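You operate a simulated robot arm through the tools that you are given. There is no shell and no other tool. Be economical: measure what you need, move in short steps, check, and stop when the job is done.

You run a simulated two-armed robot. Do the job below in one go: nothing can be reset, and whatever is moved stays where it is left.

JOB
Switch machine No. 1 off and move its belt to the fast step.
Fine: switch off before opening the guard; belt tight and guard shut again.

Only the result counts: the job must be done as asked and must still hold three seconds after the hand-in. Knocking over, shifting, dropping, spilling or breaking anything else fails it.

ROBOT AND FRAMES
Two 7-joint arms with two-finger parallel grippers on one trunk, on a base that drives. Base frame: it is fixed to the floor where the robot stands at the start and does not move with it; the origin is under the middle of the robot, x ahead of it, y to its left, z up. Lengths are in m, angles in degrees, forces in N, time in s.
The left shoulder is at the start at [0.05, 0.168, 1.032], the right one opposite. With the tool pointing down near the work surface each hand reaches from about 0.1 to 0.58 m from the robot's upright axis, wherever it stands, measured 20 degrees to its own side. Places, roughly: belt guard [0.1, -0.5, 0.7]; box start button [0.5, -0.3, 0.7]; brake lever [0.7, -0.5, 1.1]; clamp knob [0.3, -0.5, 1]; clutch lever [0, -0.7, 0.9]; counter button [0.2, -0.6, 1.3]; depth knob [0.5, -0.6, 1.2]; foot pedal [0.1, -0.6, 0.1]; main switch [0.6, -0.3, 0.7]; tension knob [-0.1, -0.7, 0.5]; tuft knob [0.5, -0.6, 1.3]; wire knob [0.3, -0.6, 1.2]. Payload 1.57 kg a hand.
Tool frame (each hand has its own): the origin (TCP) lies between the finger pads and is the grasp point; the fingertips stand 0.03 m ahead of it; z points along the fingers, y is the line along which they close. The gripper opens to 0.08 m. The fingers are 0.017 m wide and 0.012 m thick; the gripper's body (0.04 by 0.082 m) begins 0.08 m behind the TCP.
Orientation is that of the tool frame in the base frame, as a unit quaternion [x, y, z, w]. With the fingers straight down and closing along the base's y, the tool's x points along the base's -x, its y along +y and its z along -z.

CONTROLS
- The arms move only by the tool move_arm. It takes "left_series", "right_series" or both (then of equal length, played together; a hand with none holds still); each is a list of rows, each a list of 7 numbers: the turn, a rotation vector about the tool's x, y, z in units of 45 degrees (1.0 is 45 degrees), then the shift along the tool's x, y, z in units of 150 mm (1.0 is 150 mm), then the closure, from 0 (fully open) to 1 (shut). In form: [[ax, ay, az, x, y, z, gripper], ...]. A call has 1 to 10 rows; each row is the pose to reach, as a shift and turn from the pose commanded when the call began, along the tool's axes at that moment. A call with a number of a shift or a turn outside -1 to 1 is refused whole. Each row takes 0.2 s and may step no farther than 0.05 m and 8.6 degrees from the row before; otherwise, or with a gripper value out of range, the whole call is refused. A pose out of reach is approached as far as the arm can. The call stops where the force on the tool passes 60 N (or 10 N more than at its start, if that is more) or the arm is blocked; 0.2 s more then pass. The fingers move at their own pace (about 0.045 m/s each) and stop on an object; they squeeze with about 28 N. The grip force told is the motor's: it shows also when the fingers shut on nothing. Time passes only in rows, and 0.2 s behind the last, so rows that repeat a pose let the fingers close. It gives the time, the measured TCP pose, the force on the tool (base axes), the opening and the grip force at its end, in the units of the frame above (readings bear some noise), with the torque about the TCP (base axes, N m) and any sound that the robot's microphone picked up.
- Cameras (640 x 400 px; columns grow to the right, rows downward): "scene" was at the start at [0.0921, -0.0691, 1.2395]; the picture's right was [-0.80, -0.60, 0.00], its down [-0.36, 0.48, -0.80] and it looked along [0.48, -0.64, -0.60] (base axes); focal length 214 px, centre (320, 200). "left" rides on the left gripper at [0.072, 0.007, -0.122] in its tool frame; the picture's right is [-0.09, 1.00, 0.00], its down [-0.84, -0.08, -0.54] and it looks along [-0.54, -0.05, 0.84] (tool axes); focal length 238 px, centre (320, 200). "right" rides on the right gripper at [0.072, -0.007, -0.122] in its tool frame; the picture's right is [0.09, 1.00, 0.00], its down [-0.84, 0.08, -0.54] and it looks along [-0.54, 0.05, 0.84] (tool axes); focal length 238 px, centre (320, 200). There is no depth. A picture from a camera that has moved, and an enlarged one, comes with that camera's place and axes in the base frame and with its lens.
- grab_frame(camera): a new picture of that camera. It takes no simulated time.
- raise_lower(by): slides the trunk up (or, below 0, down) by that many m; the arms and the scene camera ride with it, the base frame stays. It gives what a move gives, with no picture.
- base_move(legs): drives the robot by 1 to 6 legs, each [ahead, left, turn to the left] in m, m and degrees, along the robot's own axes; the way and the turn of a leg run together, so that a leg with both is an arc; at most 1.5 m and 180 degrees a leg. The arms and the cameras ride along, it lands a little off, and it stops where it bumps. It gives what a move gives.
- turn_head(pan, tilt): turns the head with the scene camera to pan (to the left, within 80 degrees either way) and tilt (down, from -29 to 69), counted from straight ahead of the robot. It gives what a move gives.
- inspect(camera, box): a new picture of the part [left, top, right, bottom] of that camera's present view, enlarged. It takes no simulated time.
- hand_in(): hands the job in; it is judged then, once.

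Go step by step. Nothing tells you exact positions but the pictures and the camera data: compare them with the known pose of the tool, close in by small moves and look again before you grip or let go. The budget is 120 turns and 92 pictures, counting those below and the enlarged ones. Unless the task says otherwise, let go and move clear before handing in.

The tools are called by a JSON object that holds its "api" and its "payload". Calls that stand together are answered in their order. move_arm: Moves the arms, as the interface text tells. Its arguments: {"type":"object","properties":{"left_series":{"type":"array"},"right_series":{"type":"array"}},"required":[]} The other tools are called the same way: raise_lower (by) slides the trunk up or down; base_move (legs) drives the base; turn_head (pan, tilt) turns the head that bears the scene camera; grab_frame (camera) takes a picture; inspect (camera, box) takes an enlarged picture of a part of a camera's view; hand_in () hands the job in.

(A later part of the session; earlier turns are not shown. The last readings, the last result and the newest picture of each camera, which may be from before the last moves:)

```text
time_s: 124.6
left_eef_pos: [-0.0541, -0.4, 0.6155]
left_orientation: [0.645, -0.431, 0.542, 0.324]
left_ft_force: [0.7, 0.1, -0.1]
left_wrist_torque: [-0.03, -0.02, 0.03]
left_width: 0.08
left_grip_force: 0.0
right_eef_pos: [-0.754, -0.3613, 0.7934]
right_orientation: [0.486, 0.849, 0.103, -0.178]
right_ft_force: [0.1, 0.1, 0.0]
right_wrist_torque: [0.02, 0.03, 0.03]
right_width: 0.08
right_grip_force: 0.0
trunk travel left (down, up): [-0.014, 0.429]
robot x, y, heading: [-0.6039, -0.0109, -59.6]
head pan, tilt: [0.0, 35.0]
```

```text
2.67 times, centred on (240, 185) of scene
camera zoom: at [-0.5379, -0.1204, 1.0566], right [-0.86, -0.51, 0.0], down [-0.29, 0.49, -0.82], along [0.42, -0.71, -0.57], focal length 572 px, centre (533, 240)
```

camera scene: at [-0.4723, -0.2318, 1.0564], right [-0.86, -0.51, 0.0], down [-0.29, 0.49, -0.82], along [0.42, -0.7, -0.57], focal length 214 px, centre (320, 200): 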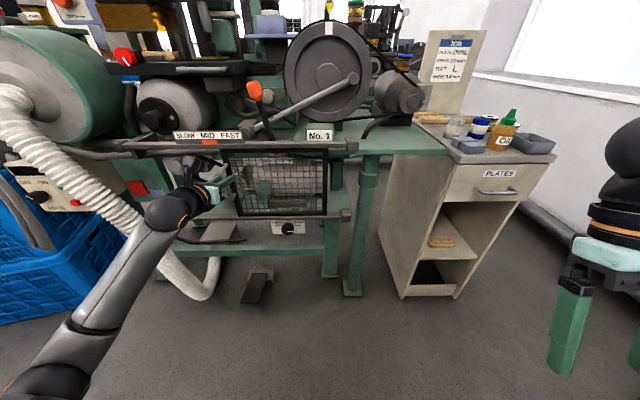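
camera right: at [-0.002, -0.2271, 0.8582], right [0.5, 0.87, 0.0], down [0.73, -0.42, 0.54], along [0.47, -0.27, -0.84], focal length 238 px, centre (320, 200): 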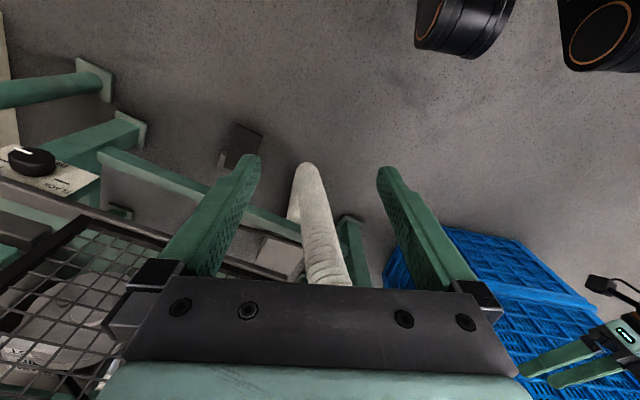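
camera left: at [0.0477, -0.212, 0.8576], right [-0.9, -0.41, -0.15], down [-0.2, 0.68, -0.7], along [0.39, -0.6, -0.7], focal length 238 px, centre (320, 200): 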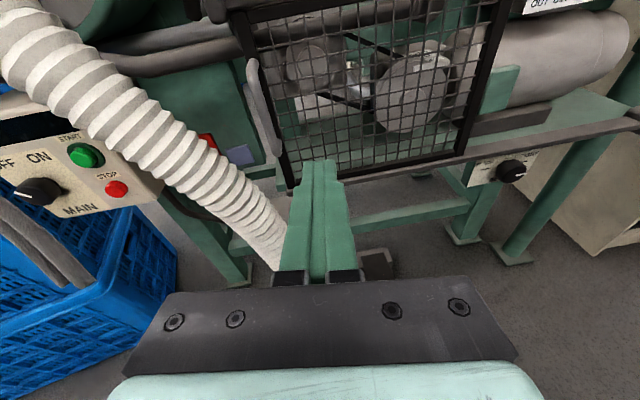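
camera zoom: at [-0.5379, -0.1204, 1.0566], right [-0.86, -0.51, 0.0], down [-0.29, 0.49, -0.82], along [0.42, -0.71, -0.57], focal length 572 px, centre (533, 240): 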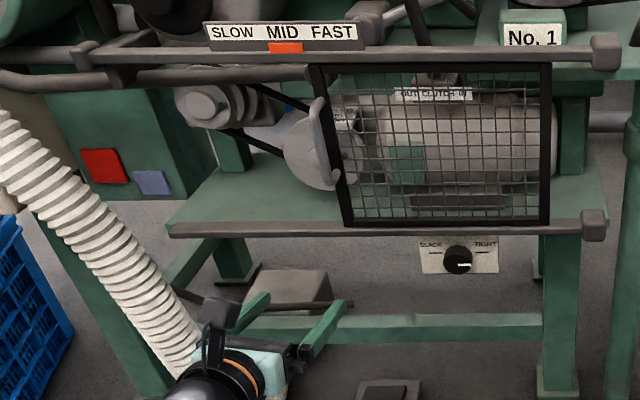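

The guard is clear of the belt. I level the left hand at z ≈ 0.52 and roll it to −90° for the belt knob, gripper half open.

{"api": "move_arm", "payload": {"left_series": [[0.036, 0.085, -0.025, -0.21, 0.01, 0.04, 0.25], [0.072, 0.17, -0.05, -0.42, 0.02, 0.09, 0.25], [0.108, 0.256, -0.074, -0.62, 0.03, 0.13, 0.25]]}}

{"api": "move_arm", "payload": {"left_series": [[0, 0, 0.17, 0, 0, 0, 0.25], [0, 0, 0.34, 0, 0, 0, 0.25], [0, 0, 0.51, 0, 0, 0, 0.25], [0, 0, 0.68, 0, 0, 0, 0.25], [0, 0, 0.85, 0, 0, 0, 0.25], [0, 0, 1, 0, 0, 0, 0.25]]}}

{"api": "move_arm", "payload": {"left_series": [[0, 0, 0.17, 0, 0, 0, 0.25], [0, 0, 0.34, 0, 0, 0, 0.25], [0, 0, 0.51, 0, 0, 0, 0.25], [0, 0, 0.68, 0, 0, 0, 0.25], [0, 0, 0.85, 0, 0, 0, 0.25], [0, 0, 1, 0, 0, 0, 0.25]]}}

{"api": "base_move", "payload": {"legs": [[0, -0.165, 0]]}}

{"api": "grab_frame", "payload": {"camera": "left"}}

```text
time_s: 125.4
left_eef_pos: [-0.0542, -0.3989, 0.5211]
left_orientation: [0.613, -0.355, 0.612, 0.352]
left_ft_force: [-0.7, -0.2, 0.5]
left_wrist_torque: [-0.01, 0.0, 0.01]
left_width: 0.0599
left_grip_force: 0.0
right_eef_pos: [-0.7538, -0.3617, 0.7936]
right_orientation: [0.485, 0.85, 0.103, -0.179]
right_ft_force: [0.4, 0.9, -0.1]
right_wrist_torque: [0.02, -0.02, 0.0]
right_width: 0.0797
right_grip_force: 0.2
trunk travel left (down, up): [-0.014, 0.429]
robot x, y, heading: [-0.6042, -0.013, -59.7]
head pan, tilt: [0.0, 35.0]
```

```text
time_s: 126.8
left_eef_pos: [-0.0536, -0.3998, 0.5206]
left_orientation: [0.43, -0.563, 0.7, 0.09]
left_ft_force: [0.4, -0.9, 0.0]
left_wrist_torque: [0.0, -0.03, -0.02]
left_width: 0.0599
left_grip_force: 0.1
right_eef_pos: [-0.7527, -0.3613, 0.7942]
right_orientation: [0.486, 0.849, 0.103, -0.179]
right_ft_force: [-0.2, 0.2, 0.5]
right_wrist_torque: [0.02, -0.06, -0.03]
right_width: 0.08
right_grip_force: 0.0
trunk travel left (down, up): [-0.014, 0.429]
robot x, y, heading: [-0.6012, -0.0078, -59.5]
head pan, tilt: [0.0, 35.0]
```

```text
time_s: 128.2
left_eef_pos: [-0.0539, -0.3996, 0.5206]
left_orientation: [-0.183, 0.685, -0.681, 0.184]
left_ft_force: [-0.5, 0.3, -0.5]
left_wrist_torque: [-0.01, 0.02, 0.0]
left_width: 0.06
left_grip_force: 0.1
right_eef_pos: [-0.7533, -0.362, 0.7944]
right_orientation: [0.486, 0.849, 0.103, -0.178]
right_ft_force: [-0.2, -0.6, 0.5]
right_wrist_torque: [-0.01, -0.01, 0.0]
right_width: 0.0801
right_grip_force: 0.0
trunk travel left (down, up): [-0.014, 0.429]
robot x, y, heading: [-0.6016, -0.0109, -59.6]
head pan, tilt: [0.0, 35.0]
```

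```text
time_s: 130.3
left_eef_pos: [-0.1945, -0.4852, 0.5211]
left_orientation: [-0.182, 0.684, -0.682, 0.183]
left_ft_force: [0.3, -0.2, 0.4]
left_wrist_torque: [0.0, -0.02, -0.02]
left_width: 0.0602
left_grip_force: 0.1
right_eef_pos: [-0.8937, -0.4444, 0.793]
right_orientation: [0.487, 0.849, 0.103, -0.179]
right_ft_force: [-0.6, -0.3, 0.2]
right_wrist_torque: [-0.03, -0.01, 0.0]
right_width: 0.08
right_grip_force: 0.1
trunk travel left (down, up): [-0.014, 0.429]
robot x, y, heading: [-0.7428, -0.0951, -59.3]
head pan, tilt: [0.0, 35.0]
```

```text
18 pictures are left
camera left: at [-0.3189, -0.4147, 0.5152], right [0.08, 0.05, -1.0], down [0.45, 0.89, 0.08], along [0.89, -0.46, 0.05], focal length 238 px, centre (320, 200)
```

left: 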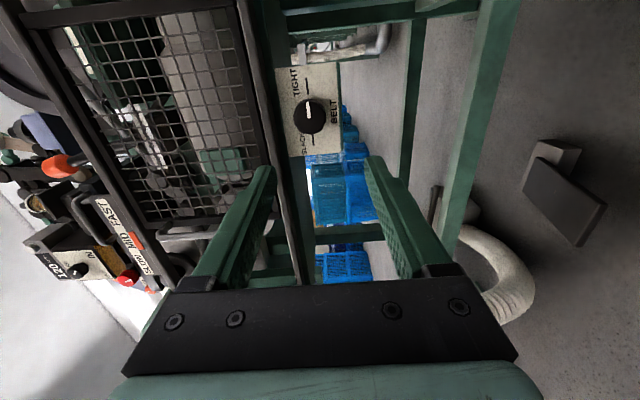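

The arm tracks well here. The knob lies ~10 mm higher and ~6 mm left of the axis; I correct and drive 0.12 m closer.

{"api": "move_arm", "payload": {"left_series": [[0, 0, 0, 0, -0.07, 0, 0.25]]}}

{"api": "base_move", "payload": {"legs": [[0.12, 0.006, 0]]}}

{"api": "inspect", "payload": {"camera": "left", "box": [200, 50, 440, 250]}}

```text
time_s: 130.7
left_eef_pos: [-0.1949, -0.4835, 0.5319]
left_orientation: [-0.183, 0.685, -0.681, 0.184]
left_ft_force: [0.5, -0.2, -0.1]
left_wrist_torque: [-0.01, 0.04, 0.01]
left_width: 0.0602
left_grip_force: 0.0
right_eef_pos: [-0.8947, -0.4438, 0.7934]
right_orientation: [0.487, 0.849, 0.104, -0.179]
right_ft_force: [-1.3, -0.4, 0.0]
right_wrist_torque: [0.01, 0.03, 0.04]
right_width: 0.0795
right_grip_force: 0.0
trunk travel left (down, up): [-0.014, 0.429]
robot x, y, heading: [-0.7436, -0.0947, -59.7]
head pan, tilt: [0.0, 35.0]
```

```text
time_s: 131.9
left_eef_pos: [-0.1311, -0.583, 0.5314]
left_orientation: [-0.182, 0.685, -0.682, 0.183]
left_ft_force: [0.7, -0.1, 0.9]
left_wrist_torque: [-0.01, 0.01, -0.02]
left_width: 0.0599
left_grip_force: 0.1
right_eef_pos: [-0.8296, -0.5428, 0.7953]
right_orientation: [0.486, 0.85, 0.102, -0.179]
right_ft_force: [0.2, 0.1, -0.1]
right_wrist_torque: [-0.01, 0.0, 0.0]
right_width: 0.0801
right_grip_force: 0.1
trunk travel left (down, up): [-0.014, 0.429]
robot x, y, heading: [-0.6798, -0.1916, -59.7]
head pan, tilt: [0.0, 35.0]
```

```text
2.00 times, centred on (320, 150) of left
camera zoom: at [-0.2538, -0.5135, 0.5256], right [0.08, 0.05, -1.0], down [0.45, 0.89, 0.08], along [0.89, -0.46, 0.05], focal length 477 px, centre (320, 300)
```

zoom: 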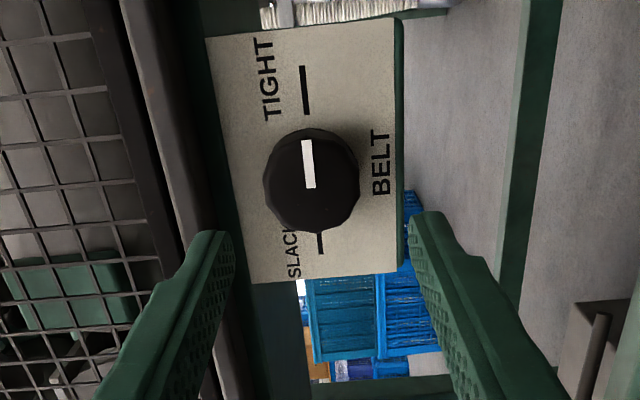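

The upper finger would come close under the rail, so I roll to −45° (diagonal grip) with a narrower opening, and correct 4 mm left and 3 mm up.

{"api": "move_arm", "payload": {"left_series": [[0, 0, 0.17, -0.03, -0.02, 0, 0.3], [0, 0, 0.34, -0.03, -0.02, 0, 0.3], [0, 0, 0.51, -0.03, -0.02, 0, 0.3], [0, 0, 0.68, -0.03, -0.02, 0, 0.3], [0, 0, 0.85, -0.03, -0.02, 0, 0.3], [0, 0, 1, -0.03, -0.02, 0, 0.3]]}}

{"api": "base_move", "payload": {"legs": [[0.06, 0, 0]]}}

{"api": "inspect", "payload": {"camera": "left", "box": [200, 90, 440, 250]}}

```text
time_s: 133.3
left_eef_pos: [-0.1264, -0.58, 0.535]
left_orientation: [0.094, 0.702, -0.56, 0.431]
left_ft_force: [1.0, -0.1, -0.4]
left_wrist_torque: [0.01, 0.0, -0.03]
left_width: 0.0559
left_grip_force: 0.1
right_eef_pos: [-0.8286, -0.5421, 0.7941]
right_orientation: [0.486, 0.849, 0.103, -0.179]
right_ft_force: [-0.2, 0.4, 0.1]
right_wrist_torque: [-0.01, 0.01, 0.02]
right_width: 0.0801
right_grip_force: 0.1
trunk travel left (down, up): [-0.014, 0.429]
robot x, y, heading: [-0.6804, -0.1947, -59.3]
head pan, tilt: [0.0, 35.0]
```

```text
time_s: 134.3
left_eef_pos: [-0.0954, -0.631, 0.535]
left_orientation: [0.092, 0.702, -0.56, 0.431]
left_ft_force: [-0.2, -1.0, -0.5]
left_wrist_torque: [-0.01, -0.01, 0.01]
left_width: 0.0561
left_grip_force: 0.0
right_eef_pos: [-0.7996, -0.5939, 0.7929]
right_orientation: [0.486, 0.849, 0.103, -0.179]
right_ft_force: [0.2, -0.3, -0.1]
right_wrist_torque: [-0.02, 0.01, -0.01]
right_width: 0.0799
right_grip_force: 0.1
trunk travel left (down, up): [-0.014, 0.429]
robot x, y, heading: [-0.6437, -0.2402, -59.6]
head pan, tilt: [0.0, 35.0]
```

```text
2.50 times, centred on (320, 170) of left
camera zoom: at [-0.1974, -0.549, 0.4797], right [0.67, 0.39, -0.64], down [0.19, 0.74, 0.65], along [0.72, -0.56, 0.41], focal length 596 px, centre (320, 275)
```

zoom: 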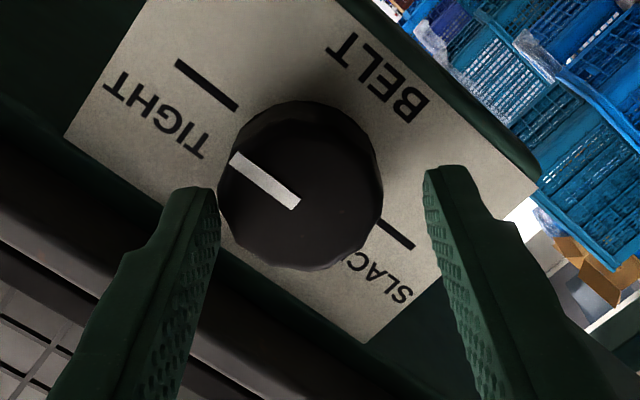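

The knob is right before the fingertips. I centre by 6 mm and advance 18 mm, then check.

{"api": "move_arm", "payload": {"left_series": [[0, 0, 0, 0, -0.043, 0, 0.3], [0, 0, 0, 0, -0.043, 0.06, 0.3], [0, 0, 0, 0, -0.043, 0.12, 0.3]]}}

{"api": "move_arm", "payload": {"left_series": [[0, 0, 0, 0, 0, 0, 1], [0, 0, 0, 0, 0, 0, 1], [0, 0, 0, 0, 0, 0, 1], [0, 0, 0, 0, 0, 0, 1]]}}

{"api": "inspect", "payload": {"camera": "left", "box": [200, 90, 440, 250]}}

```text
time_s: 135.1
left_eef_pos: [-0.0913, -0.6481, 0.538]
left_orientation: [0.092, 0.702, -0.56, 0.43]
left_ft_force: [-4.1, 6.2, 0.9]
left_wrist_torque: [0.12, 0.04, 0.19]
left_width: 0.0555
left_grip_force: 0.1
right_eef_pos: [-0.7984, -0.5937, 0.7941]
right_orientation: [0.487, 0.849, 0.103, -0.177]
right_ft_force: [0.8, -0.4, 0.4]
right_wrist_torque: [0.03, 0.0, -0.02]
right_width: 0.0799
right_grip_force: 0.1
trunk travel left (down, up): [-0.014, 0.429]
robot x, y, heading: [-0.6475, -0.2464, -59.4]
head pan, tilt: [0.0, 35.0]
```

```text
time_s: 136.1
left_eef_pos: [-0.0905, -0.6469, 0.5374]
left_orientation: [0.092, 0.703, -0.559, 0.43]
left_ft_force: [2.7, 12.5, -3.5]
left_wrist_torque: [0.42, 0.23, -0.09]
left_width: 0.0432
left_grip_force: 43.4
right_eef_pos: [-0.7988, -0.5943, 0.7941]
right_orientation: [0.487, 0.849, 0.103, -0.178]
right_ft_force: [-0.1, -0.4, -1.2]
right_wrist_torque: [0.0, 0.0, -0.06]
right_width: 0.08
right_grip_force: 0.0
trunk travel left (down, up): [-0.014, 0.429]
robot x, y, heading: [-0.6465, -0.2428, -59.6]
head pan, tilt: [0.0, 35.0]
```

```text
2.50 times, centred on (320, 170) of left
camera zoom: at [-0.192, -0.5656, 0.4831], right [0.66, 0.39, -0.64], down [0.19, 0.73, 0.65], along [0.72, -0.56, 0.41], focal length 596 px, centre (320, 275)
```

zoom: 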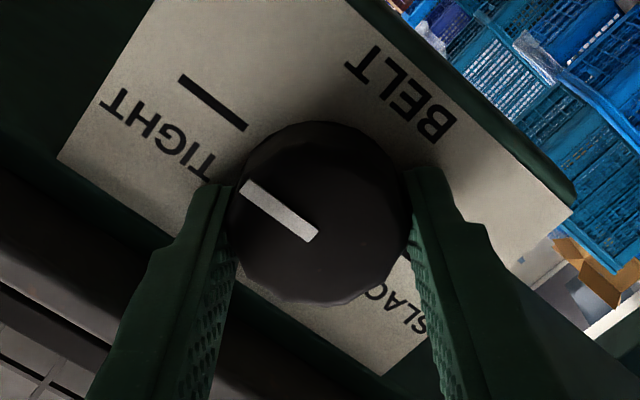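

Gripped on the belt knob. I turn it counter-clockwise toward SLACK, 45° at a time.

{"api": "move_arm", "payload": {"left_series": [[0, 0, -0.17, 0, 0, -0.015, 1], [0, 0, -0.34, 0, 0, -0.02, 1], [0, 0, -0.51, 0, 0, -0.02, 1], [0, 0, -0.68, 0, 0, -0.02, 1], [0, 0, -0.85, 0, 0, -0.02, 1], [0, 0, -1, 0, 0, -0.02, 1]]}}

{"api": "move_arm", "payload": {"left_series": [[0, 0, -0.17, 0, 0, 0, 1], [0, 0, -0.34, 0, 0, 0, 1], [0, 0, -0.51, 0, 0, 0, 1], [0, 0, -0.68, 0, 0, 0, 1], [0, 0, -0.85, 0, 0, 0, 1], [0, 0, -1, 0, 0, 0, 1]]}}

{"api": "inspect", "payload": {"camera": "left", "box": [200, 90, 440, 250]}}

```text
time_s: 137.5
left_eef_pos: [-0.0903, -0.6464, 0.5349]
left_orientation: [-0.184, 0.687, -0.679, 0.182]
left_ft_force: [21.9, -10.2, -14.8]
left_wrist_torque: [0.31, 0.12, 0.2]
left_width: 0.0433
left_grip_force: 45.2
right_eef_pos: [-0.7986, -0.5941, 0.794]
right_orientation: [0.486, 0.849, 0.104, -0.18]
right_ft_force: [0.0, -0.1, 0.4]
right_wrist_torque: [0.02, -0.06, 0.03]
right_width: 0.08
right_grip_force: 0.0
trunk travel left (down, up): [-0.014, 0.429]
robot x, y, heading: [-0.6528, -0.2468, -59.3]
head pan, tilt: [0.0, 35.0]
```

```text
time_s: 138.9
left_eef_pos: [-0.092, -0.6456, 0.533]
left_orientation: [0.434, -0.564, 0.697, 0.091]
left_ft_force: [9.5, 5.0, -20.3]
left_wrist_torque: [-0.09, -0.1, -0.39]
left_width: 0.0431
left_grip_force: 45.3
right_eef_pos: [-0.7982, -0.5948, 0.7932]
right_orientation: [0.487, 0.849, 0.103, -0.18]
right_ft_force: [0.1, -0.5, -0.4]
right_wrist_torque: [0.02, 0.04, 0.0]
right_width: 0.0798
right_grip_force: 0.0
trunk travel left (down, up): [-0.014, 0.429]
robot x, y, heading: [-0.6506, -0.2443, -59.8]
head pan, tilt: [0.0, 35.0]
```

```text
2.50 times, centred on (320, 170) of left
camera zoom: at [-0.2017, -0.5691, 0.5816], right [-0.56, -0.31, -0.77], down [0.28, 0.8, -0.53], along [0.78, -0.52, -0.36], focal length 596 px, centre (320, 275)
```

zoom: 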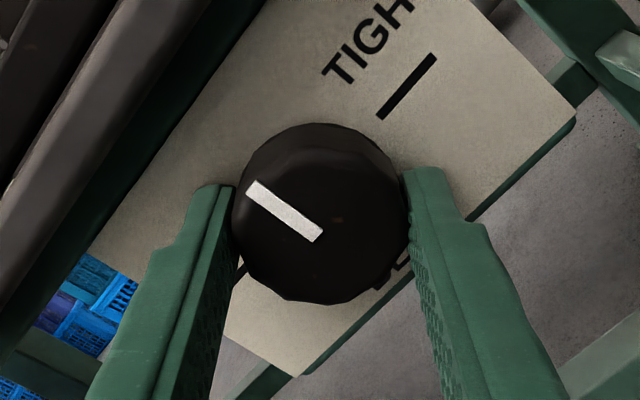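

The knob turned 90° (pointer up). I continue the other 90° to SLACK.

{"api": "move_arm", "payload": {"left_series": [[0, 0, -0.17, 0, 0, 0, 1], [0, 0, -0.34, 0, 0, 0, 1], [0, 0, -0.51, 0, 0, 0, 1], [0, 0, -0.68, 0, 0, 0, 1], [0, 0, -0.85, 0, 0, 0, 1], [0, 0, -1, 0, 0, 0, 1]]}}

{"api": "move_arm", "payload": {"left_series": [[0, 0, -0.17, 0, 0, 0, 1], [0, 0, -0.34, 0, 0, 0, 1], [0, 0, -0.51, 0, 0, 0, 1], [0, 0, -0.68, 0, 0, 0, 1], [0, 0, -0.85, 0, 0, 0, 1], [0, 0, -1, 0, 0, 0, 1]]}}

{"api": "inspect", "payload": {"camera": "left", "box": [200, 90, 440, 250]}}

```text
time_s: 140.3
left_eef_pos: [-0.0945, -0.6461, 0.5332]
left_orientation: [0.616, -0.355, 0.608, 0.352]
left_ft_force: [-4.3, -1.9, -21.2]
left_wrist_torque: [-0.21, -0.16, -0.44]
left_width: 0.0431
left_grip_force: 45.0
right_eef_pos: [-0.7981, -0.5952, 0.7949]
right_orientation: [0.486, 0.849, 0.104, -0.179]
right_ft_force: [0.5, 0.8, 0.3]
right_wrist_torque: [-0.02, 0.03, -0.01]
right_width: 0.0802
right_grip_force: 0.1
trunk travel left (down, up): [-0.014, 0.429]
robot x, y, heading: [-0.6498, -0.2438, -59.6]
head pan, tilt: [0.0, 35.0]
```

```text
time_s: 141.7
left_eef_pos: [-0.0943, -0.6457, 0.5349]
left_orientation: [0.705, -0.093, 0.426, 0.559]
left_ft_force: [-11.2, -1.9, -19.2]
left_wrist_torque: [-0.05, -0.03, -0.13]
left_width: 0.0431
left_grip_force: 44.8
right_eef_pos: [-0.7978, -0.5952, 0.793]
right_orientation: [0.487, 0.849, 0.104, -0.179]
right_ft_force: [-0.4, -0.5, -0.2]
right_wrist_torque: [-0.01, 0.01, 0.01]
right_width: 0.0801
right_grip_force: 0.1
trunk travel left (down, up): [-0.014, 0.429]
robot x, y, heading: [-0.6473, -0.2425, -59.6]
head pan, tilt: [0.0, 35.0]
```

```text
2.50 times, centred on (320, 170) of left
camera zoom: at [-0.1149, -0.5191, 0.5916], right [-0.66, -0.39, 0.64], down [-0.74, 0.21, -0.64], along [0.11, -0.9, -0.43], focal length 596 px, centre (320, 275)
```

zoom: 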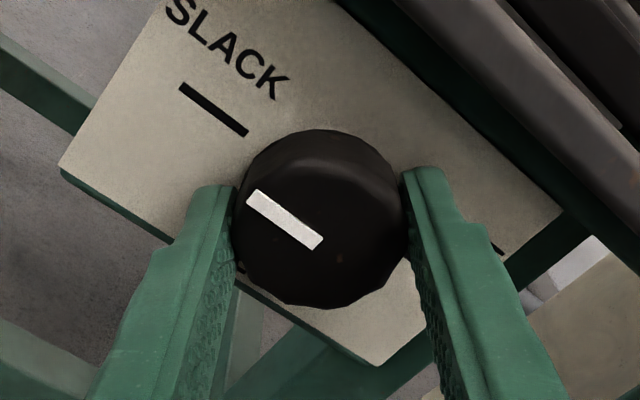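

The pointer is at SLACK. I release, back off 0.12 m, raise the hand and move left to look into the open belt space.

{"api": "move_arm", "payload": {"left_series": [[0, 0, 0, 0, 0, 0, 0.3], [0, 0, 0, 0, 0, 0, 0.3], [0, 0, 0, 0, 0, 0, 0.3]]}}

{"api": "base_move", "payload": {"legs": [[-0.15, 0, 0], [0, 0.27, 0]]}}

{"api": "move_arm", "payload": {"left_series": [[0, 0, 0.17, 0.16, 0.16, 0, 0.3], [0, 0, 0.34, 0.32, 0.32, 0, 0.3], [0, 0, 0.51, 0.48, 0.48, 0, 0.3], [0, 0, 0.68, 0.64, 0.64, 0, 0.3], [0, 0, 0.85, 0.8, 0.8, 0, 0.3], [0, 0, 1, 0.94, 0.945, 0, 0.3]]}}

{"api": "inspect", "payload": {"camera": "scene", "box": [180, 90, 372, 210]}}

```text
time_s: 142.5
left_eef_pos: [-0.0922, -0.6471, 0.5388]
left_orientation: [0.701, -0.093, 0.432, 0.56]
left_ft_force: [-0.3, 0.0, 0.1]
left_wrist_torque: [0.0, 0.01, 0.04]
left_width: 0.0559
left_grip_force: 0.2
right_eef_pos: [-0.7999, -0.594, 0.7942]
right_orientation: [0.486, 0.849, 0.103, -0.179]
right_ft_force: [0.5, -0.7, 0.2]
right_wrist_torque: [0.0, 0.03, -0.01]
right_width: 0.0801
right_grip_force: 0.1
trunk travel left (down, up): [-0.014, 0.429]
robot x, y, heading: [-0.6472, -0.2426, -59.6]
head pan, tilt: [0.0, 35.0]
```

```text
time_s: 146.4
left_eef_pos: [0.0631, -0.3834, 0.5396]
left_orientation: [0.702, -0.093, 0.43, 0.56]
left_ft_force: [1.2, -0.4, -0.1]
left_wrist_torque: [0.01, 0.02, 0.0]
left_width: 0.0565
left_grip_force: 0.1
right_eef_pos: [-0.6416, -0.33, 0.7938]
right_orientation: [0.488, 0.848, 0.104, -0.178]
right_ft_force: [-0.2, 0.3, -0.2]
right_wrist_torque: [0.0, 0.03, 0.0]
right_width: 0.0798
right_grip_force: 0.1
trunk travel left (down, up): [-0.014, 0.429]
robot x, y, heading: [-0.4939, 0.0209, -59.7]
head pan, tilt: [0.0, 35.0]
```

```text
time_s: 147.8
left_eef_pos: [0.0637, -0.385, 0.7395]
left_orientation: [0.613, -0.356, 0.611, 0.352]
left_ft_force: [-0.7, -0.5, -0.8]
left_wrist_torque: [-0.03, -0.02, 0.04]
left_width: 0.0559
left_grip_force: 0.0
right_eef_pos: [-0.642, -0.3296, 0.7943]
right_orientation: [0.488, 0.848, 0.104, -0.179]
right_ft_force: [0.0, 0.6, 0.3]
right_wrist_torque: [0.0, 0.04, 0.01]
right_width: 0.08
right_grip_force: 0.1
trunk travel left (down, up): [-0.014, 0.429]
robot x, y, heading: [-0.4897, 0.0215, -59.8]
head pan, tilt: [0.0, 35.0]
```

```text
3.33 times, centred on (276, 150) of scene
camera zoom: at [-0.4264, -0.0896, 1.0565], right [-0.86, -0.5, 0.0], down [-0.29, 0.5, -0.82], along [0.41, -0.71, -0.57], focal length 715 px, centre (467, 367)
```

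zoom: 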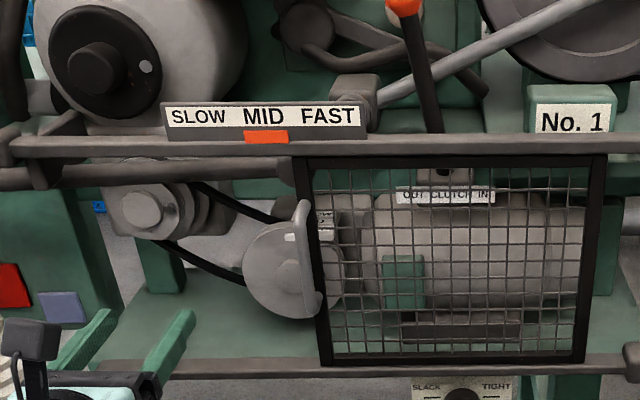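

Belt and pulleys are exposed. I look with the left wrist camera, which is directly in front.

{"api": "grab_frame", "payload": {"camera": "left"}}

```text
11 pictures are left
camera left: at [-0.0031, -0.2838, 0.8114], right [-0.86, -0.5, -0.1], down [-0.2, 0.51, -0.83], along [0.46, -0.7, -0.54], focal length 238 px, centre (320, 200)
```

left: 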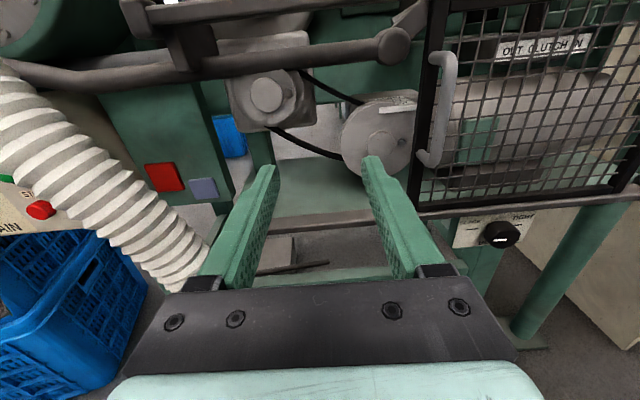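

{"api": "inspect", "payload": {"camera": "left", "box": [228, 55, 436, 185]}}

```text
3.08 times, centred on (332, 120) of left
camera zoom: at [-0.0031, -0.2838, 0.8114], right [-0.86, -0.5, -0.1], down [-0.2, 0.51, -0.83], along [0.46, -0.7, -0.54], focal length 733 px, centre (283, 446)
```

zoom: 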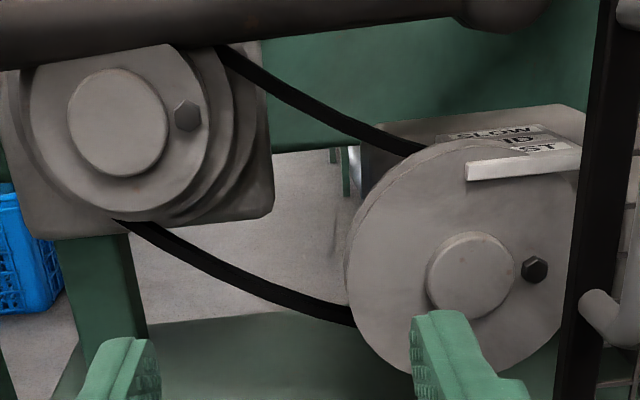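

The belt now sags. Its lower run's middle is at about u=0.114, n=−0.583, z=0.693 (machine axes), on the MID step behind the front (FAST) disc. I roll the fingers perpendicular to that run and go to its height.

{"api": "move_arm", "payload": {"left_series": [[0, 0, -0.17, -0.06, -0.03, 0, 0.3], [0, 0, -0.34, -0.12, -0.06, 0, 0.3], [0, 0, -0.51, -0.18, -0.09, 0, 0.3], [0, 0, -0.68, -0.24, -0.12, 0, 0.3], [0, 0, -0.85, -0.3, -0.15, 0, 0.3], [0, 0, -1, -0.31, -0.155, 0, 0.3]]}}

{"api": "move_arm", "payload": {"left_series": [[0, 0, -0.15, 0, 0, 0, 0.3], [0, 0, -0.29, 0, 0, 0, 0.3]]}}

{"api": "base_move", "payload": {"legs": [[0.14, 0, 0]]}}

{"api": "grab_frame", "payload": {"camera": "left"}}

```text
time_s: 149.2
left_eef_pos: [0.0836, -0.3727, 0.6919]
left_orientation: [0.702, -0.093, 0.429, 0.561]
left_ft_force: [0.0, -0.5, -0.2]
left_wrist_torque: [-0.05, -0.01, 0.02]
left_width: 0.056
left_grip_force: 0.1
right_eef_pos: [-0.6416, -0.3296, 0.7935]
right_orientation: [0.488, 0.848, 0.103, -0.178]
right_ft_force: [-0.7, 0.4, -0.3]
right_wrist_torque: [0.02, -0.02, 0.0]
right_width: 0.08
right_grip_force: 0.2
trunk travel left (down, up): [-0.014, 0.429]
robot x, y, heading: [-0.4923, 0.0215, -59.5]
head pan, tilt: [0.0, 35.0]
```

```text
time_s: 149.8
left_eef_pos: [0.0838, -0.3746, 0.6927]
left_orientation: [0.708, -0.013, 0.361, 0.607]
left_ft_force: [-0.6, -0.7, -0.1]
left_wrist_torque: [-0.05, -0.01, -0.01]
left_width: 0.056
left_grip_force: 0.0
right_eef_pos: [-0.6436, -0.3301, 0.7948]
right_orientation: [0.487, 0.849, 0.103, -0.178]
right_ft_force: [-0.2, 0.0, -0.3]
right_wrist_torque: [-0.05, 0.01, -0.03]
right_width: 0.0799
right_grip_force: 0.1
trunk travel left (down, up): [-0.014, 0.429]
robot x, y, heading: [-0.4901, 0.0207, -59.5]
head pan, tilt: [0.0, 35.0]
```

```text
time_s: 151.2
left_eef_pos: [0.1529, -0.4934, 0.6916]
left_orientation: [0.708, -0.014, 0.363, 0.606]
left_ft_force: [-0.2, 1.2, -0.1]
left_wrist_torque: [-0.02, 0.01, 0.02]
left_width: 0.056
left_grip_force: 0.0
right_eef_pos: [-0.5733, -0.4491, 0.7932]
right_orientation: [0.488, 0.848, 0.104, -0.178]
right_ft_force: [0.1, 0.0, 0.2]
right_wrist_torque: [-0.01, 0.03, 0.01]
right_width: 0.0798
right_grip_force: 0.1
trunk travel left (down, up): [-0.014, 0.429]
robot x, y, heading: [-0.4233, -0.0999, -59.7]
head pan, tilt: [0.0, 35.0]
```

```text
9 pictures are left
camera left: at [0.1422, -0.3599, 0.7367], right [-0.52, -0.3, 0.8], down [-0.85, 0.14, -0.51], along [0.04, -0.94, -0.33], focal length 238 px, centre (320, 200)
```

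left: 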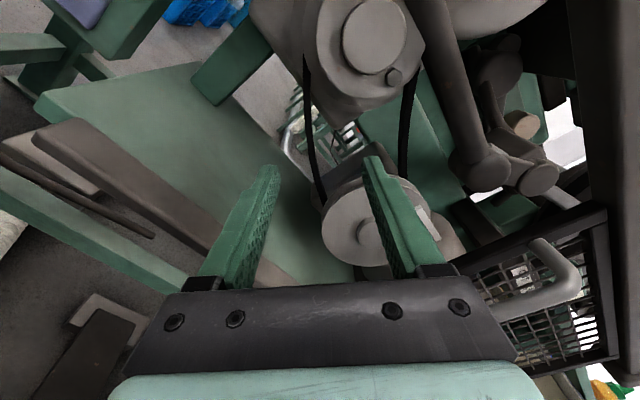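

Well aligned with the lower run between the fingers. I advance 74 mm so the belt lies between the pads, and close.

{"api": "move_arm", "payload": {"left_series": [[0, 0, 0, 0, 0, 0.12, 0.3], [0, 0, 0, 0, 0, 0.24, 0.3], [0, 0, 0, 0, 0, 0.36, 0.3], [0, 0, 0, 0, 0, 0.48, 0.3], [0, 0, 0, 0, 0, 0.49, 0.3]]}}

{"api": "inspect", "payload": {"camera": "left", "box": [200, 30, 456, 230]}}

```text
time_s: 152.3
left_eef_pos: [0.1887, -0.5585, 0.6914]
left_orientation: [0.708, -0.014, 0.363, 0.605]
left_ft_force: [-0.3, 0.6, -0.2]
left_wrist_torque: [0.04, 0.01, 0.02]
left_width: 0.0562
left_grip_force: 0.0
right_eef_pos: [-0.5729, -0.4491, 0.7948]
right_orientation: [0.488, 0.848, 0.103, -0.178]
right_ft_force: [-0.7, -0.1, 0.6]
right_wrist_torque: [-0.02, 0.01, 0.03]
right_width: 0.0803
right_grip_force: 0.1
trunk travel left (down, up): [-0.014, 0.429]
robot x, y, heading: [-0.4192, -0.0987, -59.7]
head pan, tilt: [0.0, 35.0]
```

```text
2.00 times, centred on (328, 130) of left
camera zoom: at [0.1781, -0.4239, 0.7366], right [-0.53, -0.3, 0.8], down [-0.85, 0.14, -0.51], along [0.04, -0.94, -0.33], focal length 477 px, centre (304, 340)
```

zoom: 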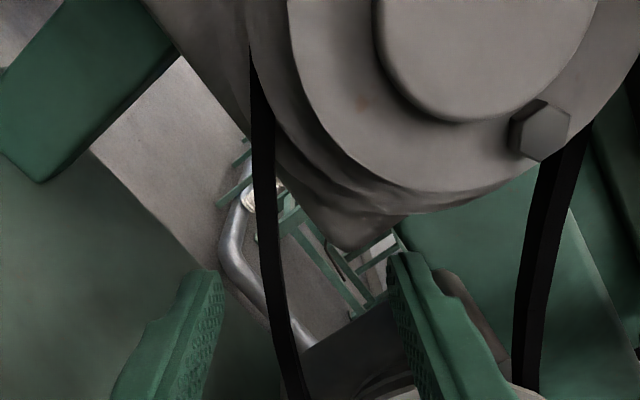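

The belt is between the fingers. I close on it.

{"api": "move_arm", "payload": {"left_series": [[0, 0, 0, 0, 0, 0, 1], [0, 0, 0, 0, 0, 0, 1], [0, 0, 0, 0, 0, 0, 1], [0, 0, 0, 0, 0, 0, 1], [0, 0, 0, 0, 0, 0, 1]]}}

```text
time_s: 153.6
left_eef_pos: [0.1902, -0.5577, 0.6923]
left_orientation: [0.708, -0.014, 0.363, 0.605]
left_ft_force: [0.2, 0.0, 0.0]
left_wrist_torque: [-0.06, 0.0, 0.01]
left_width: 0.0
left_grip_force: 21.2
right_eef_pos: [-0.5726, -0.4491, 0.7935]
right_orientation: [0.488, 0.848, 0.103, -0.179]
right_ft_force: [-0.6, 0.5, 0.2]
right_wrist_torque: [-0.02, 0.02, 0.01]
right_width: 0.0802
right_grip_force: 0.0
trunk travel left (down, up): [-0.014, 0.429]
robot x, y, heading: [-0.4176, -0.0971, -59.6]
head pan, tilt: [0.0, 35.0]
```

Closed on nothing; the belt must lie deeper. I look.

{"api": "inspect", "payload": {"camera": "left", "box": [200, 30, 456, 230]}}

```text
2.00 times, centred on (328, 130) of left
camera zoom: at [0.1782, -0.4236, 0.7364], right [-0.52, -0.3, 0.8], down [-0.85, 0.14, -0.51], along [0.04, -0.94, -0.33], focal length 477 px, centre (304, 340)
```

zoom: 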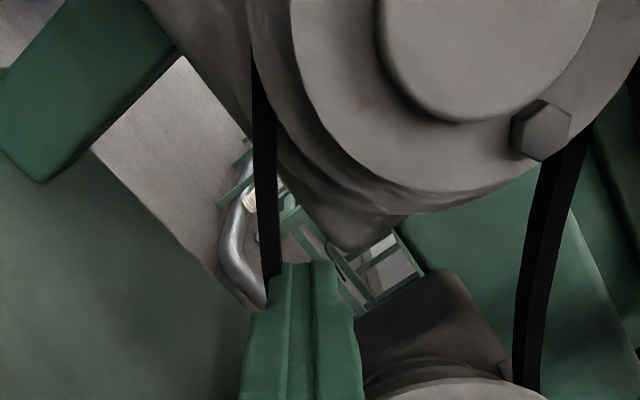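

The belt passes just behind the fingertips. I open, go 30 mm deeper and close again.

{"api": "move_arm", "payload": {"left_series": [[0, 0, 0, 0, -0.03, 0, 0.4], [0, 0, 0, 0, -0.03, 0, 0.4], [0, 0, 0, 0, -0.03, 0, 0.4], [0, 0, 0, 0, -0.03, 0.07, 0.4], [0, 0, 0, 0, -0.03, 0.14, 0.4], [0, 0, 0, 0, -0.03, 0.2, 0.4]]}}

{"api": "move_arm", "payload": {"left_series": [[0, 0, 0, 0, 0, 0, 1], [0, 0, 0, 0, 0, 0, 1], [0, 0, 0, 0, 0, 0, 1], [0, 0, 0, 0, 0, 0, 1]]}}

```text
time_s: 155.0
left_eef_pos: [0.2046, -0.5771, 0.6872]
left_orientation: [0.707, -0.016, 0.362, 0.607]
left_ft_force: [-12.0, 23.0, 3.8]
left_wrist_torque: [-0.78, -0.27, -0.13]
left_width: 0.05
left_grip_force: 1.0
right_eef_pos: [-0.5718, -0.4482, 0.7943]
right_orientation: [0.486, 0.85, 0.102, -0.177]
right_ft_force: [0.1, 0.2, -0.1]
right_wrist_torque: [0.02, -0.03, 0.0]
right_width: 0.0798
right_grip_force: 0.1
trunk travel left (down, up): [-0.014, 0.429]
robot x, y, heading: [-0.4226, -0.0985, -59.7]
head pan, tilt: [0.0, 35.0]
stopped in row 6 (left hand): the force on the tool passed its limit at 71 N (the readings are from after the stop); the commanded pose is now the measured one
```

```text
time_s: 156.0
left_eef_pos: [0.1983, -0.5781, 0.6964]
left_orientation: [0.702, -0.02, 0.361, 0.614]
left_ft_force: [-26.9, 29.6, 26.1]
left_wrist_torque: [-0.79, -0.67, -0.03]
left_width: 0.0029
left_grip_force: 23.7
right_eef_pos: [-0.5738, -0.4479, 0.7948]
right_orientation: [0.486, 0.85, 0.103, -0.175]
right_ft_force: [-0.2, 1.1, 0.0]
right_wrist_torque: [0.03, 0.02, 0.02]
right_width: 0.08
right_grip_force: 0.0
trunk travel left (down, up): [-0.014, 0.429]
robot x, y, heading: [-0.4191, -0.0991, -59.7]
head pan, tilt: [0.0, 35.0]
```

{"api": "inspect", "payload": {"camera": "left", "box": [168, 30, 488, 230]}}

```text
2.00 times, centred on (328, 130) of left
camera zoom: at [0.1897, -0.4449, 0.7389], right [-0.54, -0.28, 0.79], down [-0.84, 0.15, -0.52], along [0.03, -0.95, -0.32], focal length 477 px, centre (304, 340)
```

zoom: 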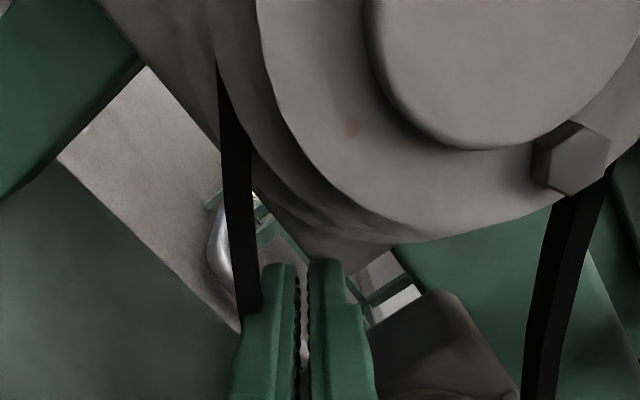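

The belt lies just outside the lower finger. I back out, shift 18 mm toward it, re-enter and close.

{"api": "move_arm", "payload": {"left_series": [[0, 0, 0, 0, 0, -0.15, 1], [0, 0, 0, 0, 0, -0.28, 1], [0, 0, 0, 0, -0.06, -0.28, 0.3], [0, 0, 0, 0, -0.12, -0.28, 0.3], [0, 0, 0, 0, -0.12, -0.28, 0.3], [0, 0, 0, 0, -0.12, -0.28, 0.3]]}}

{"api": "inspect", "payload": {"camera": "left", "box": [168, 30, 488, 230]}}

```text
time_s: 157.4
left_eef_pos: [0.1923, -0.5378, 0.6692]
left_orientation: [0.709, -0.015, 0.361, 0.606]
left_ft_force: [0.5, 0.1, -0.5]
left_wrist_torque: [0.01, -0.01, 0.01]
left_width: 0.0559
left_grip_force: 0.1
right_eef_pos: [-0.5733, -0.4495, 0.7948]
right_orientation: [0.487, 0.849, 0.103, -0.178]
right_ft_force: [-0.1, 0.6, 0.1]
right_wrist_torque: [0.01, 0.02, 0.0]
right_width: 0.08
right_grip_force: 0.1
trunk travel left (down, up): [-0.014, 0.429]
robot x, y, heading: [-0.4163, -0.0977, -59.7]
head pan, tilt: [0.0, 35.0]
```

```text
2.00 times, centred on (328, 130) of left
camera zoom: at [0.1813, -0.4037, 0.7141], right [-0.52, -0.3, 0.8], down [-0.85, 0.14, -0.51], along [0.04, -0.94, -0.33], focal length 477 px, centre (304, 340)
```

zoom: 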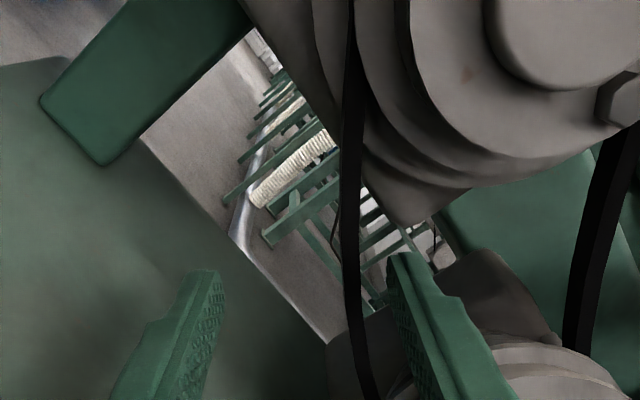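

Parallax puts the belt at n ≈ −0.605, now +15 mm in the tool's y. I centre on it, advance 30 mm (staying off the back plate) and close.

{"api": "move_arm", "payload": {"left_series": [[0, 0, 0, 0, 0.1, 0, 0.3], [0, 0, 0, 0, 0.1, 0.07, 0.3], [0, 0, 0, 0, 0.1, 0.14, 0.3], [0, 0, 0, 0, 0.1, 0.2, 0.3]]}}

{"api": "move_arm", "payload": {"left_series": [[0, 0, 0, 0, 0, 0, 1], [0, 0, 0, 0, 0, 0, 1], [0, 0, 0, 0, 0, 0, 1], [0, 0, 0, 0, 0, 0, 1]]}}

```text
time_s: 158.4
left_eef_pos: [0.2004, -0.5676, 0.6823]
left_orientation: [0.709, -0.015, 0.362, 0.605]
left_ft_force: [0.7, 0.3, -0.2]
left_wrist_torque: [-0.04, 0.03, 0.0]
left_width: 0.0562
left_grip_force: 0.0
right_eef_pos: [-0.5729, -0.4496, 0.7935]
right_orientation: [0.488, 0.848, 0.104, -0.178]
right_ft_force: [-0.7, 0.5, 0.7]
right_wrist_torque: [0.0, 0.01, 0.01]
right_width: 0.0796
right_grip_force: 0.0
trunk travel left (down, up): [-0.014, 0.429]
robot x, y, heading: [-0.4213, -0.1011, -59.6]
head pan, tilt: [0.0, 35.0]
```

```text
time_s: 159.4
left_eef_pos: [0.2, -0.5668, 0.6806]
left_orientation: [0.709, -0.015, 0.361, 0.605]
left_ft_force: [-0.5, -0.5, 0.2]
left_wrist_torque: [-0.02, -0.03, -0.02]
left_width: 0.0001
left_grip_force: 17.8
right_eef_pos: [-0.572, -0.4487, 0.7937]
right_orientation: [0.487, 0.849, 0.104, -0.179]
right_ft_force: [-0.5, -0.2, 0.0]
right_wrist_torque: [0.0, -0.03, 0.01]
right_width: 0.0798
right_grip_force: 0.0
trunk travel left (down, up): [-0.014, 0.429]
robot x, y, heading: [-0.4224, -0.0966, -59.5]
head pan, tilt: [0.0, 35.0]
```

{"api": "inspect", "payload": {"camera": "left", "box": [168, 50, 488, 250]}}

```text
2.00 times, centred on (328, 150) of left
camera zoom: at [0.1895, -0.4341, 0.7269], right [-0.53, -0.3, 0.8], down [-0.85, 0.14, -0.51], along [0.04, -0.94, -0.33], focal length 477 px, centre (304, 300)
```

zoom: 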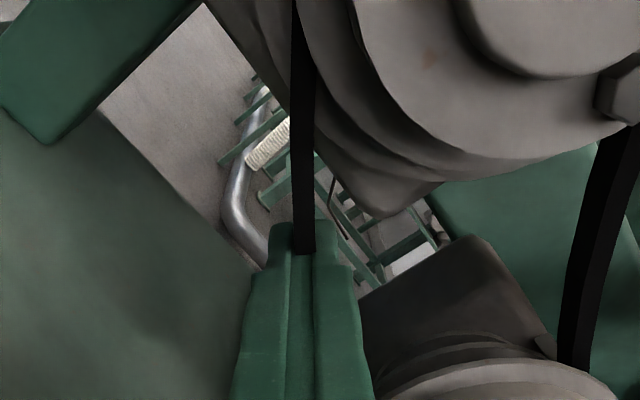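

The belt now enters between the closed fingertips, so it is held. I pull it gently toward the front by 30 mm and read the force.

{"api": "move_arm", "payload": {"left_series": [[0, 0, 0, 0, 0, -0.04, 1], [0, 0, 0, 0, 0, -0.08, 1], [0, 0, 0, 0, 0, -0.12, 1], [0, 0, 0, 0, 0, -0.16, 1], [0, 0, 0, 0, 0, -0.2, 1]]}}

```text
time_s: 160.6
left_eef_pos: [0.1858, -0.5406, 0.6812]
left_orientation: [0.709, -0.014, 0.361, 0.605]
left_ft_force: [-0.4, 0.3, -0.5]
left_wrist_torque: [0.0, 0.01, -0.01]
left_width: 0.0001
left_grip_force: 21.4
right_eef_pos: [-0.5708, -0.4497, 0.7937]
right_orientation: [0.487, 0.849, 0.103, -0.178]
right_ft_force: [-0.3, 0.2, 0.0]
right_wrist_torque: [0.0, -0.02, 0.02]
right_width: 0.08
right_grip_force: 0.1
trunk travel left (down, up): [-0.014, 0.429]
robot x, y, heading: [-0.4186, -0.1014, -59.4]
head pan, tilt: [0.0, 35.0]
```

No resisting force. I check the indicator and the belt with the scene camera.

{"api": "inspect", "payload": {"camera": "scene", "box": [180, 70, 372, 190]}}

```text
3.33 times, centred on (276, 130) of scene
camera zoom: at [-0.3566, -0.2087, 1.0566], right [-0.86, -0.51, 0.0], down [-0.29, 0.49, -0.82], along [0.41, -0.71, -0.57], focal length 715 px, centre (467, 433)
```

zoom: 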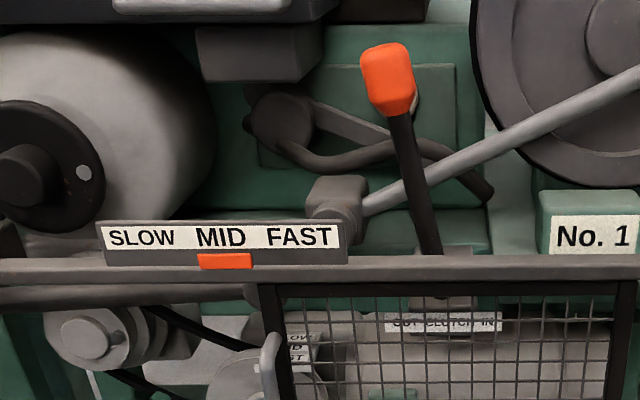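

Indicator still at MID; the fingers shut on the sagging part without holding. At the earlier try, 16 mm higher, something 3 mm thin was held (the taut belt line). I go back to that spot and close.

{"api": "move_arm", "payload": {"left_series": [[0, 0, 0, 0.01, 0.06, 0, 0.3], [0, 0, 0, 0.023, 0.117, 0, 0.3], [0, 0, 0, 0.023, 0.117, 0.06, 0.3], [0, 0, 0, 0.023, 0.117, 0.12, 0.3], [0, 0, 0, 0.023, 0.117, 0.18, 0.3], [0, 0, 0, 0.023, 0.117, 0.225, 0.3]]}}

{"api": "move_arm", "payload": {"left_series": [[0, 0, 0, 0, 0, 0, 1], [0, 0, 0, 0, 0, 0, 1], [0, 0, 0, 0, 0, 0, 1], [0, 0, 0, 0, 0, 0, 1], [0, 0, 0, 0, 0, 0, 1]]}}

```text
time_s: 162.0
left_eef_pos: [0.1964, -0.5739, 0.6992]
left_orientation: [0.709, -0.017, 0.361, 0.606]
left_ft_force: [-0.7, -0.1, -0.5]
left_wrist_torque: [0.01, -0.03, 0.01]
left_width: 0.0559
left_grip_force: 0.1
right_eef_pos: [-0.572, -0.4491, 0.7941]
right_orientation: [0.488, 0.848, 0.103, -0.178]
right_ft_force: [-0.5, -0.3, 0.6]
right_wrist_torque: [0.04, -0.01, 0.01]
right_width: 0.0798
right_grip_force: 0.1
trunk travel left (down, up): [-0.014, 0.429]
robot x, y, heading: [-0.4215, -0.0952, -59.6]
head pan, tilt: [0.0, 35.0]
```

```text
time_s: 163.2
left_eef_pos: [0.1964, -0.5742, 0.6996]
left_orientation: [0.709, -0.015, 0.361, 0.605]
left_ft_force: [0.6, -0.8, -1.1]
left_wrist_torque: [-0.01, -0.02, -0.01]
left_width: 0.0001
left_grip_force: 21.2
right_eef_pos: [-0.5709, -0.4497, 0.7933]
right_orientation: [0.487, 0.849, 0.103, -0.178]
right_ft_force: [0.8, -0.3, 0.7]
right_wrist_torque: [-0.01, 0.04, -0.01]
right_width: 0.0802
right_grip_force: 0.1
trunk travel left (down, up): [-0.014, 0.429]
robot x, y, heading: [-0.4211, -0.0964, -59.6]
head pan, tilt: [0.0, 35.0]
```

Nothing there. The seen belt centre is at u≈0.110, z≈0.682; I return there but deeper, with the belt nearer the pads' centre, opening only 30 mm, and close.

{"api": "move_arm", "payload": {"left_series": [[0, 0, 0, 0, 0, -0.2, 0.62], [0, 0, 0, -0.018, -0.06, -0.2, 0.62], [0, 0, 0, -0.036, -0.12, -0.2, 0.62], [0, 0, 0, -0.036, -0.12, -0.1, 0.62], [0, 0, 0, -0.036, -0.12, 0, 0.62], [0, 0, 0, -0.036, -0.12, 0.06, 0.62], [0, 0, 0, -0.036, -0.12, 0.12, 0.62]]}}

{"api": "move_arm", "payload": {"left_series": [[0, 0, 0, 0, 0, 0, 1], [0, 0, 0, 0, 0, 0, 1], [0, 0, 0, 0, 0, 0, 1], [0, 0, 0, 0, 0, 0, 1]]}}

```text
time_s: 164.7
left_eef_pos: [0.2038, -0.5764, 0.6795]
left_orientation: [0.709, -0.018, 0.36, 0.606]
left_ft_force: [-12.3, 25.2, 5.0]
left_wrist_torque: [-0.69, -0.19, -0.05]
left_width: 0.0332
left_grip_force: 1.2
right_eef_pos: [-0.5727, -0.4478, 0.7936]
right_orientation: [0.485, 0.85, 0.102, -0.178]
right_ft_force: [1.3, -0.1, 0.4]
right_wrist_torque: [0.02, 0.01, -0.01]
right_width: 0.08
right_grip_force: 0.1
trunk travel left (down, up): [-0.014, 0.429]
robot x, y, heading: [-0.4239, -0.0977, -59.4]
head pan, tilt: [0.0, 35.0]
stopped in row 7 (left hand): the force on the tool passed its limit at 83 N (the readings are from after the stop); the commanded pose is now the measured one
```

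```text
time_s: 165.7
left_eef_pos: [0.1991, -0.5794, 0.6903]
left_orientation: [0.703, -0.021, 0.36, 0.613]
left_ft_force: [-24.0, 23.0, 27.4]
left_wrist_torque: [-0.93, -0.7, -0.18]
left_width: 0.0
left_grip_force: 21.2
right_eef_pos: [-0.5738, -0.4461, 0.7935]
right_orientation: [0.486, 0.85, 0.101, -0.175]
right_ft_force: [0.8, 0.3, -0.6]
right_wrist_torque: [0.01, 0.0, 0.03]
right_width: 0.0798
right_grip_force: 0.0
trunk travel left (down, up): [-0.014, 0.429]
robot x, y, heading: [-0.4215, -0.0982, -59.5]
head pan, tilt: [0.0, 35.0]
```

The contact torque shows the gripper body touching the left pulley's disc. I back off, shift 12 mm along the belt toward the motor, and go in deeper.

{"api": "move_arm", "payload": {"left_series": [[0, 0, 0, 0, 0, -0.15, 0.5], [0, 0, 0, -0.04, 0, -0.2, 0.5], [0, 0, 0, -0.085, 0, -0.2, 0.5], [0, 0, 0, -0.085, 0, -0.1, 0.5], [0, 0, 0, -0.085, 0, -0.03, 0.5], [0, 0, 0, -0.085, 0, 0.03, 0.5], [0, 0, 0, -0.085, 0, 0.087, 0.5]]}}

{"api": "move_arm", "payload": {"left_series": [[0, 0, 0, 0, 0, 0, 1], [0, 0, 0, 0, 0, 0, 1], [0, 0, 0, 0, 0, 0, 1], [0, 0, 0, 0, 0, 0, 1]]}}

```text
time_s: 167.3
left_eef_pos: [0.2027, -0.5946, 0.6692]
left_orientation: [0.711, -0.016, 0.361, 0.603]
left_ft_force: [0.3, -0.6, 0.4]
left_wrist_torque: [-0.02, 0.01, 0.03]
left_width: 0.04
left_grip_force: 0.0
right_eef_pos: [-0.571, -0.4488, 0.7934]
right_orientation: [0.485, 0.85, 0.103, -0.179]
right_ft_force: [-0.5, -0.2, -1.2]
right_wrist_torque: [-0.02, 0.04, 0.02]
right_width: 0.0799
right_grip_force: 0.1
trunk travel left (down, up): [-0.014, 0.429]
robot x, y, heading: [-0.4208, -0.0957, -59.3]
head pan, tilt: [0.0, 35.0]
```

```text
time_s: 168.3
left_eef_pos: [0.2023, -0.5953, 0.6694]
left_orientation: [0.711, -0.017, 0.36, 0.604]
left_ft_force: [-0.5, -1.2, -0.6]
left_wrist_torque: [0.04, -0.02, -0.01]
left_width: 0.0003
left_grip_force: 21.3
right_eef_pos: [-0.5715, -0.4489, 0.7945]
right_orientation: [0.485, 0.85, 0.103, -0.179]
right_ft_force: [-0.3, 0.3, -0.6]
right_wrist_torque: [0.03, 0.01, 0.02]
right_width: 0.0799
right_grip_force: 0.2
trunk travel left (down, up): [-0.014, 0.429]
robot x, y, heading: [-0.423, -0.0982, -59.2]
head pan, tilt: [0.0, 35.0]
```

No contact this time (deeper by 15 mm). I pull forward slowly and watch force and sound.

{"api": "move_arm", "payload": {"left_series": [[0, 0, 0, 0, 0, -0.03, 1], [0, 0, 0, 0, 0, -0.06, 1], [0, 0, 0, 0, 0, -0.09, 1], [0, 0, 0, 0, 0, -0.12, 1], [0, 0, 0, 0, 0, -0.15, 1]]}}

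{"api": "inspect", "payload": {"camera": "left", "box": [168, 50, 488, 250]}}

```text
time_s: 169.5
left_eef_pos: [0.1897, -0.5756, 0.671]
left_orientation: [0.71, -0.017, 0.36, 0.605]
left_ft_force: [0.3, 0.2, -0.1]
left_wrist_torque: [0.0, 0.0, 0.01]
left_width: 0.0003
left_grip_force: 21.5
right_eef_pos: [-0.5722, -0.4482, 0.7924]
right_orientation: [0.486, 0.849, 0.103, -0.178]
right_ft_force: [-0.4, -0.2, 0.4]
right_wrist_torque: [-0.01, 0.01, -0.01]
right_width: 0.0801
right_grip_force: 0.1
trunk travel left (down, up): [-0.014, 0.429]
robot x, y, heading: [-0.4201, -0.0994, -59.5]
head pan, tilt: [0.0, 35.0]
```

```text
2.00 times, centred on (328, 150) of left
camera zoom: at [0.1803, -0.4422, 0.7155], right [-0.53, -0.31, 0.79], down [-0.85, 0.15, -0.51], along [0.04, -0.94, -0.34], focal length 477 px, centre (304, 300)
```

zoom: 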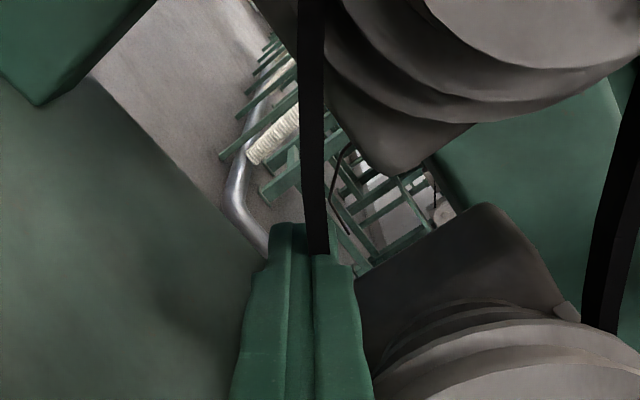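

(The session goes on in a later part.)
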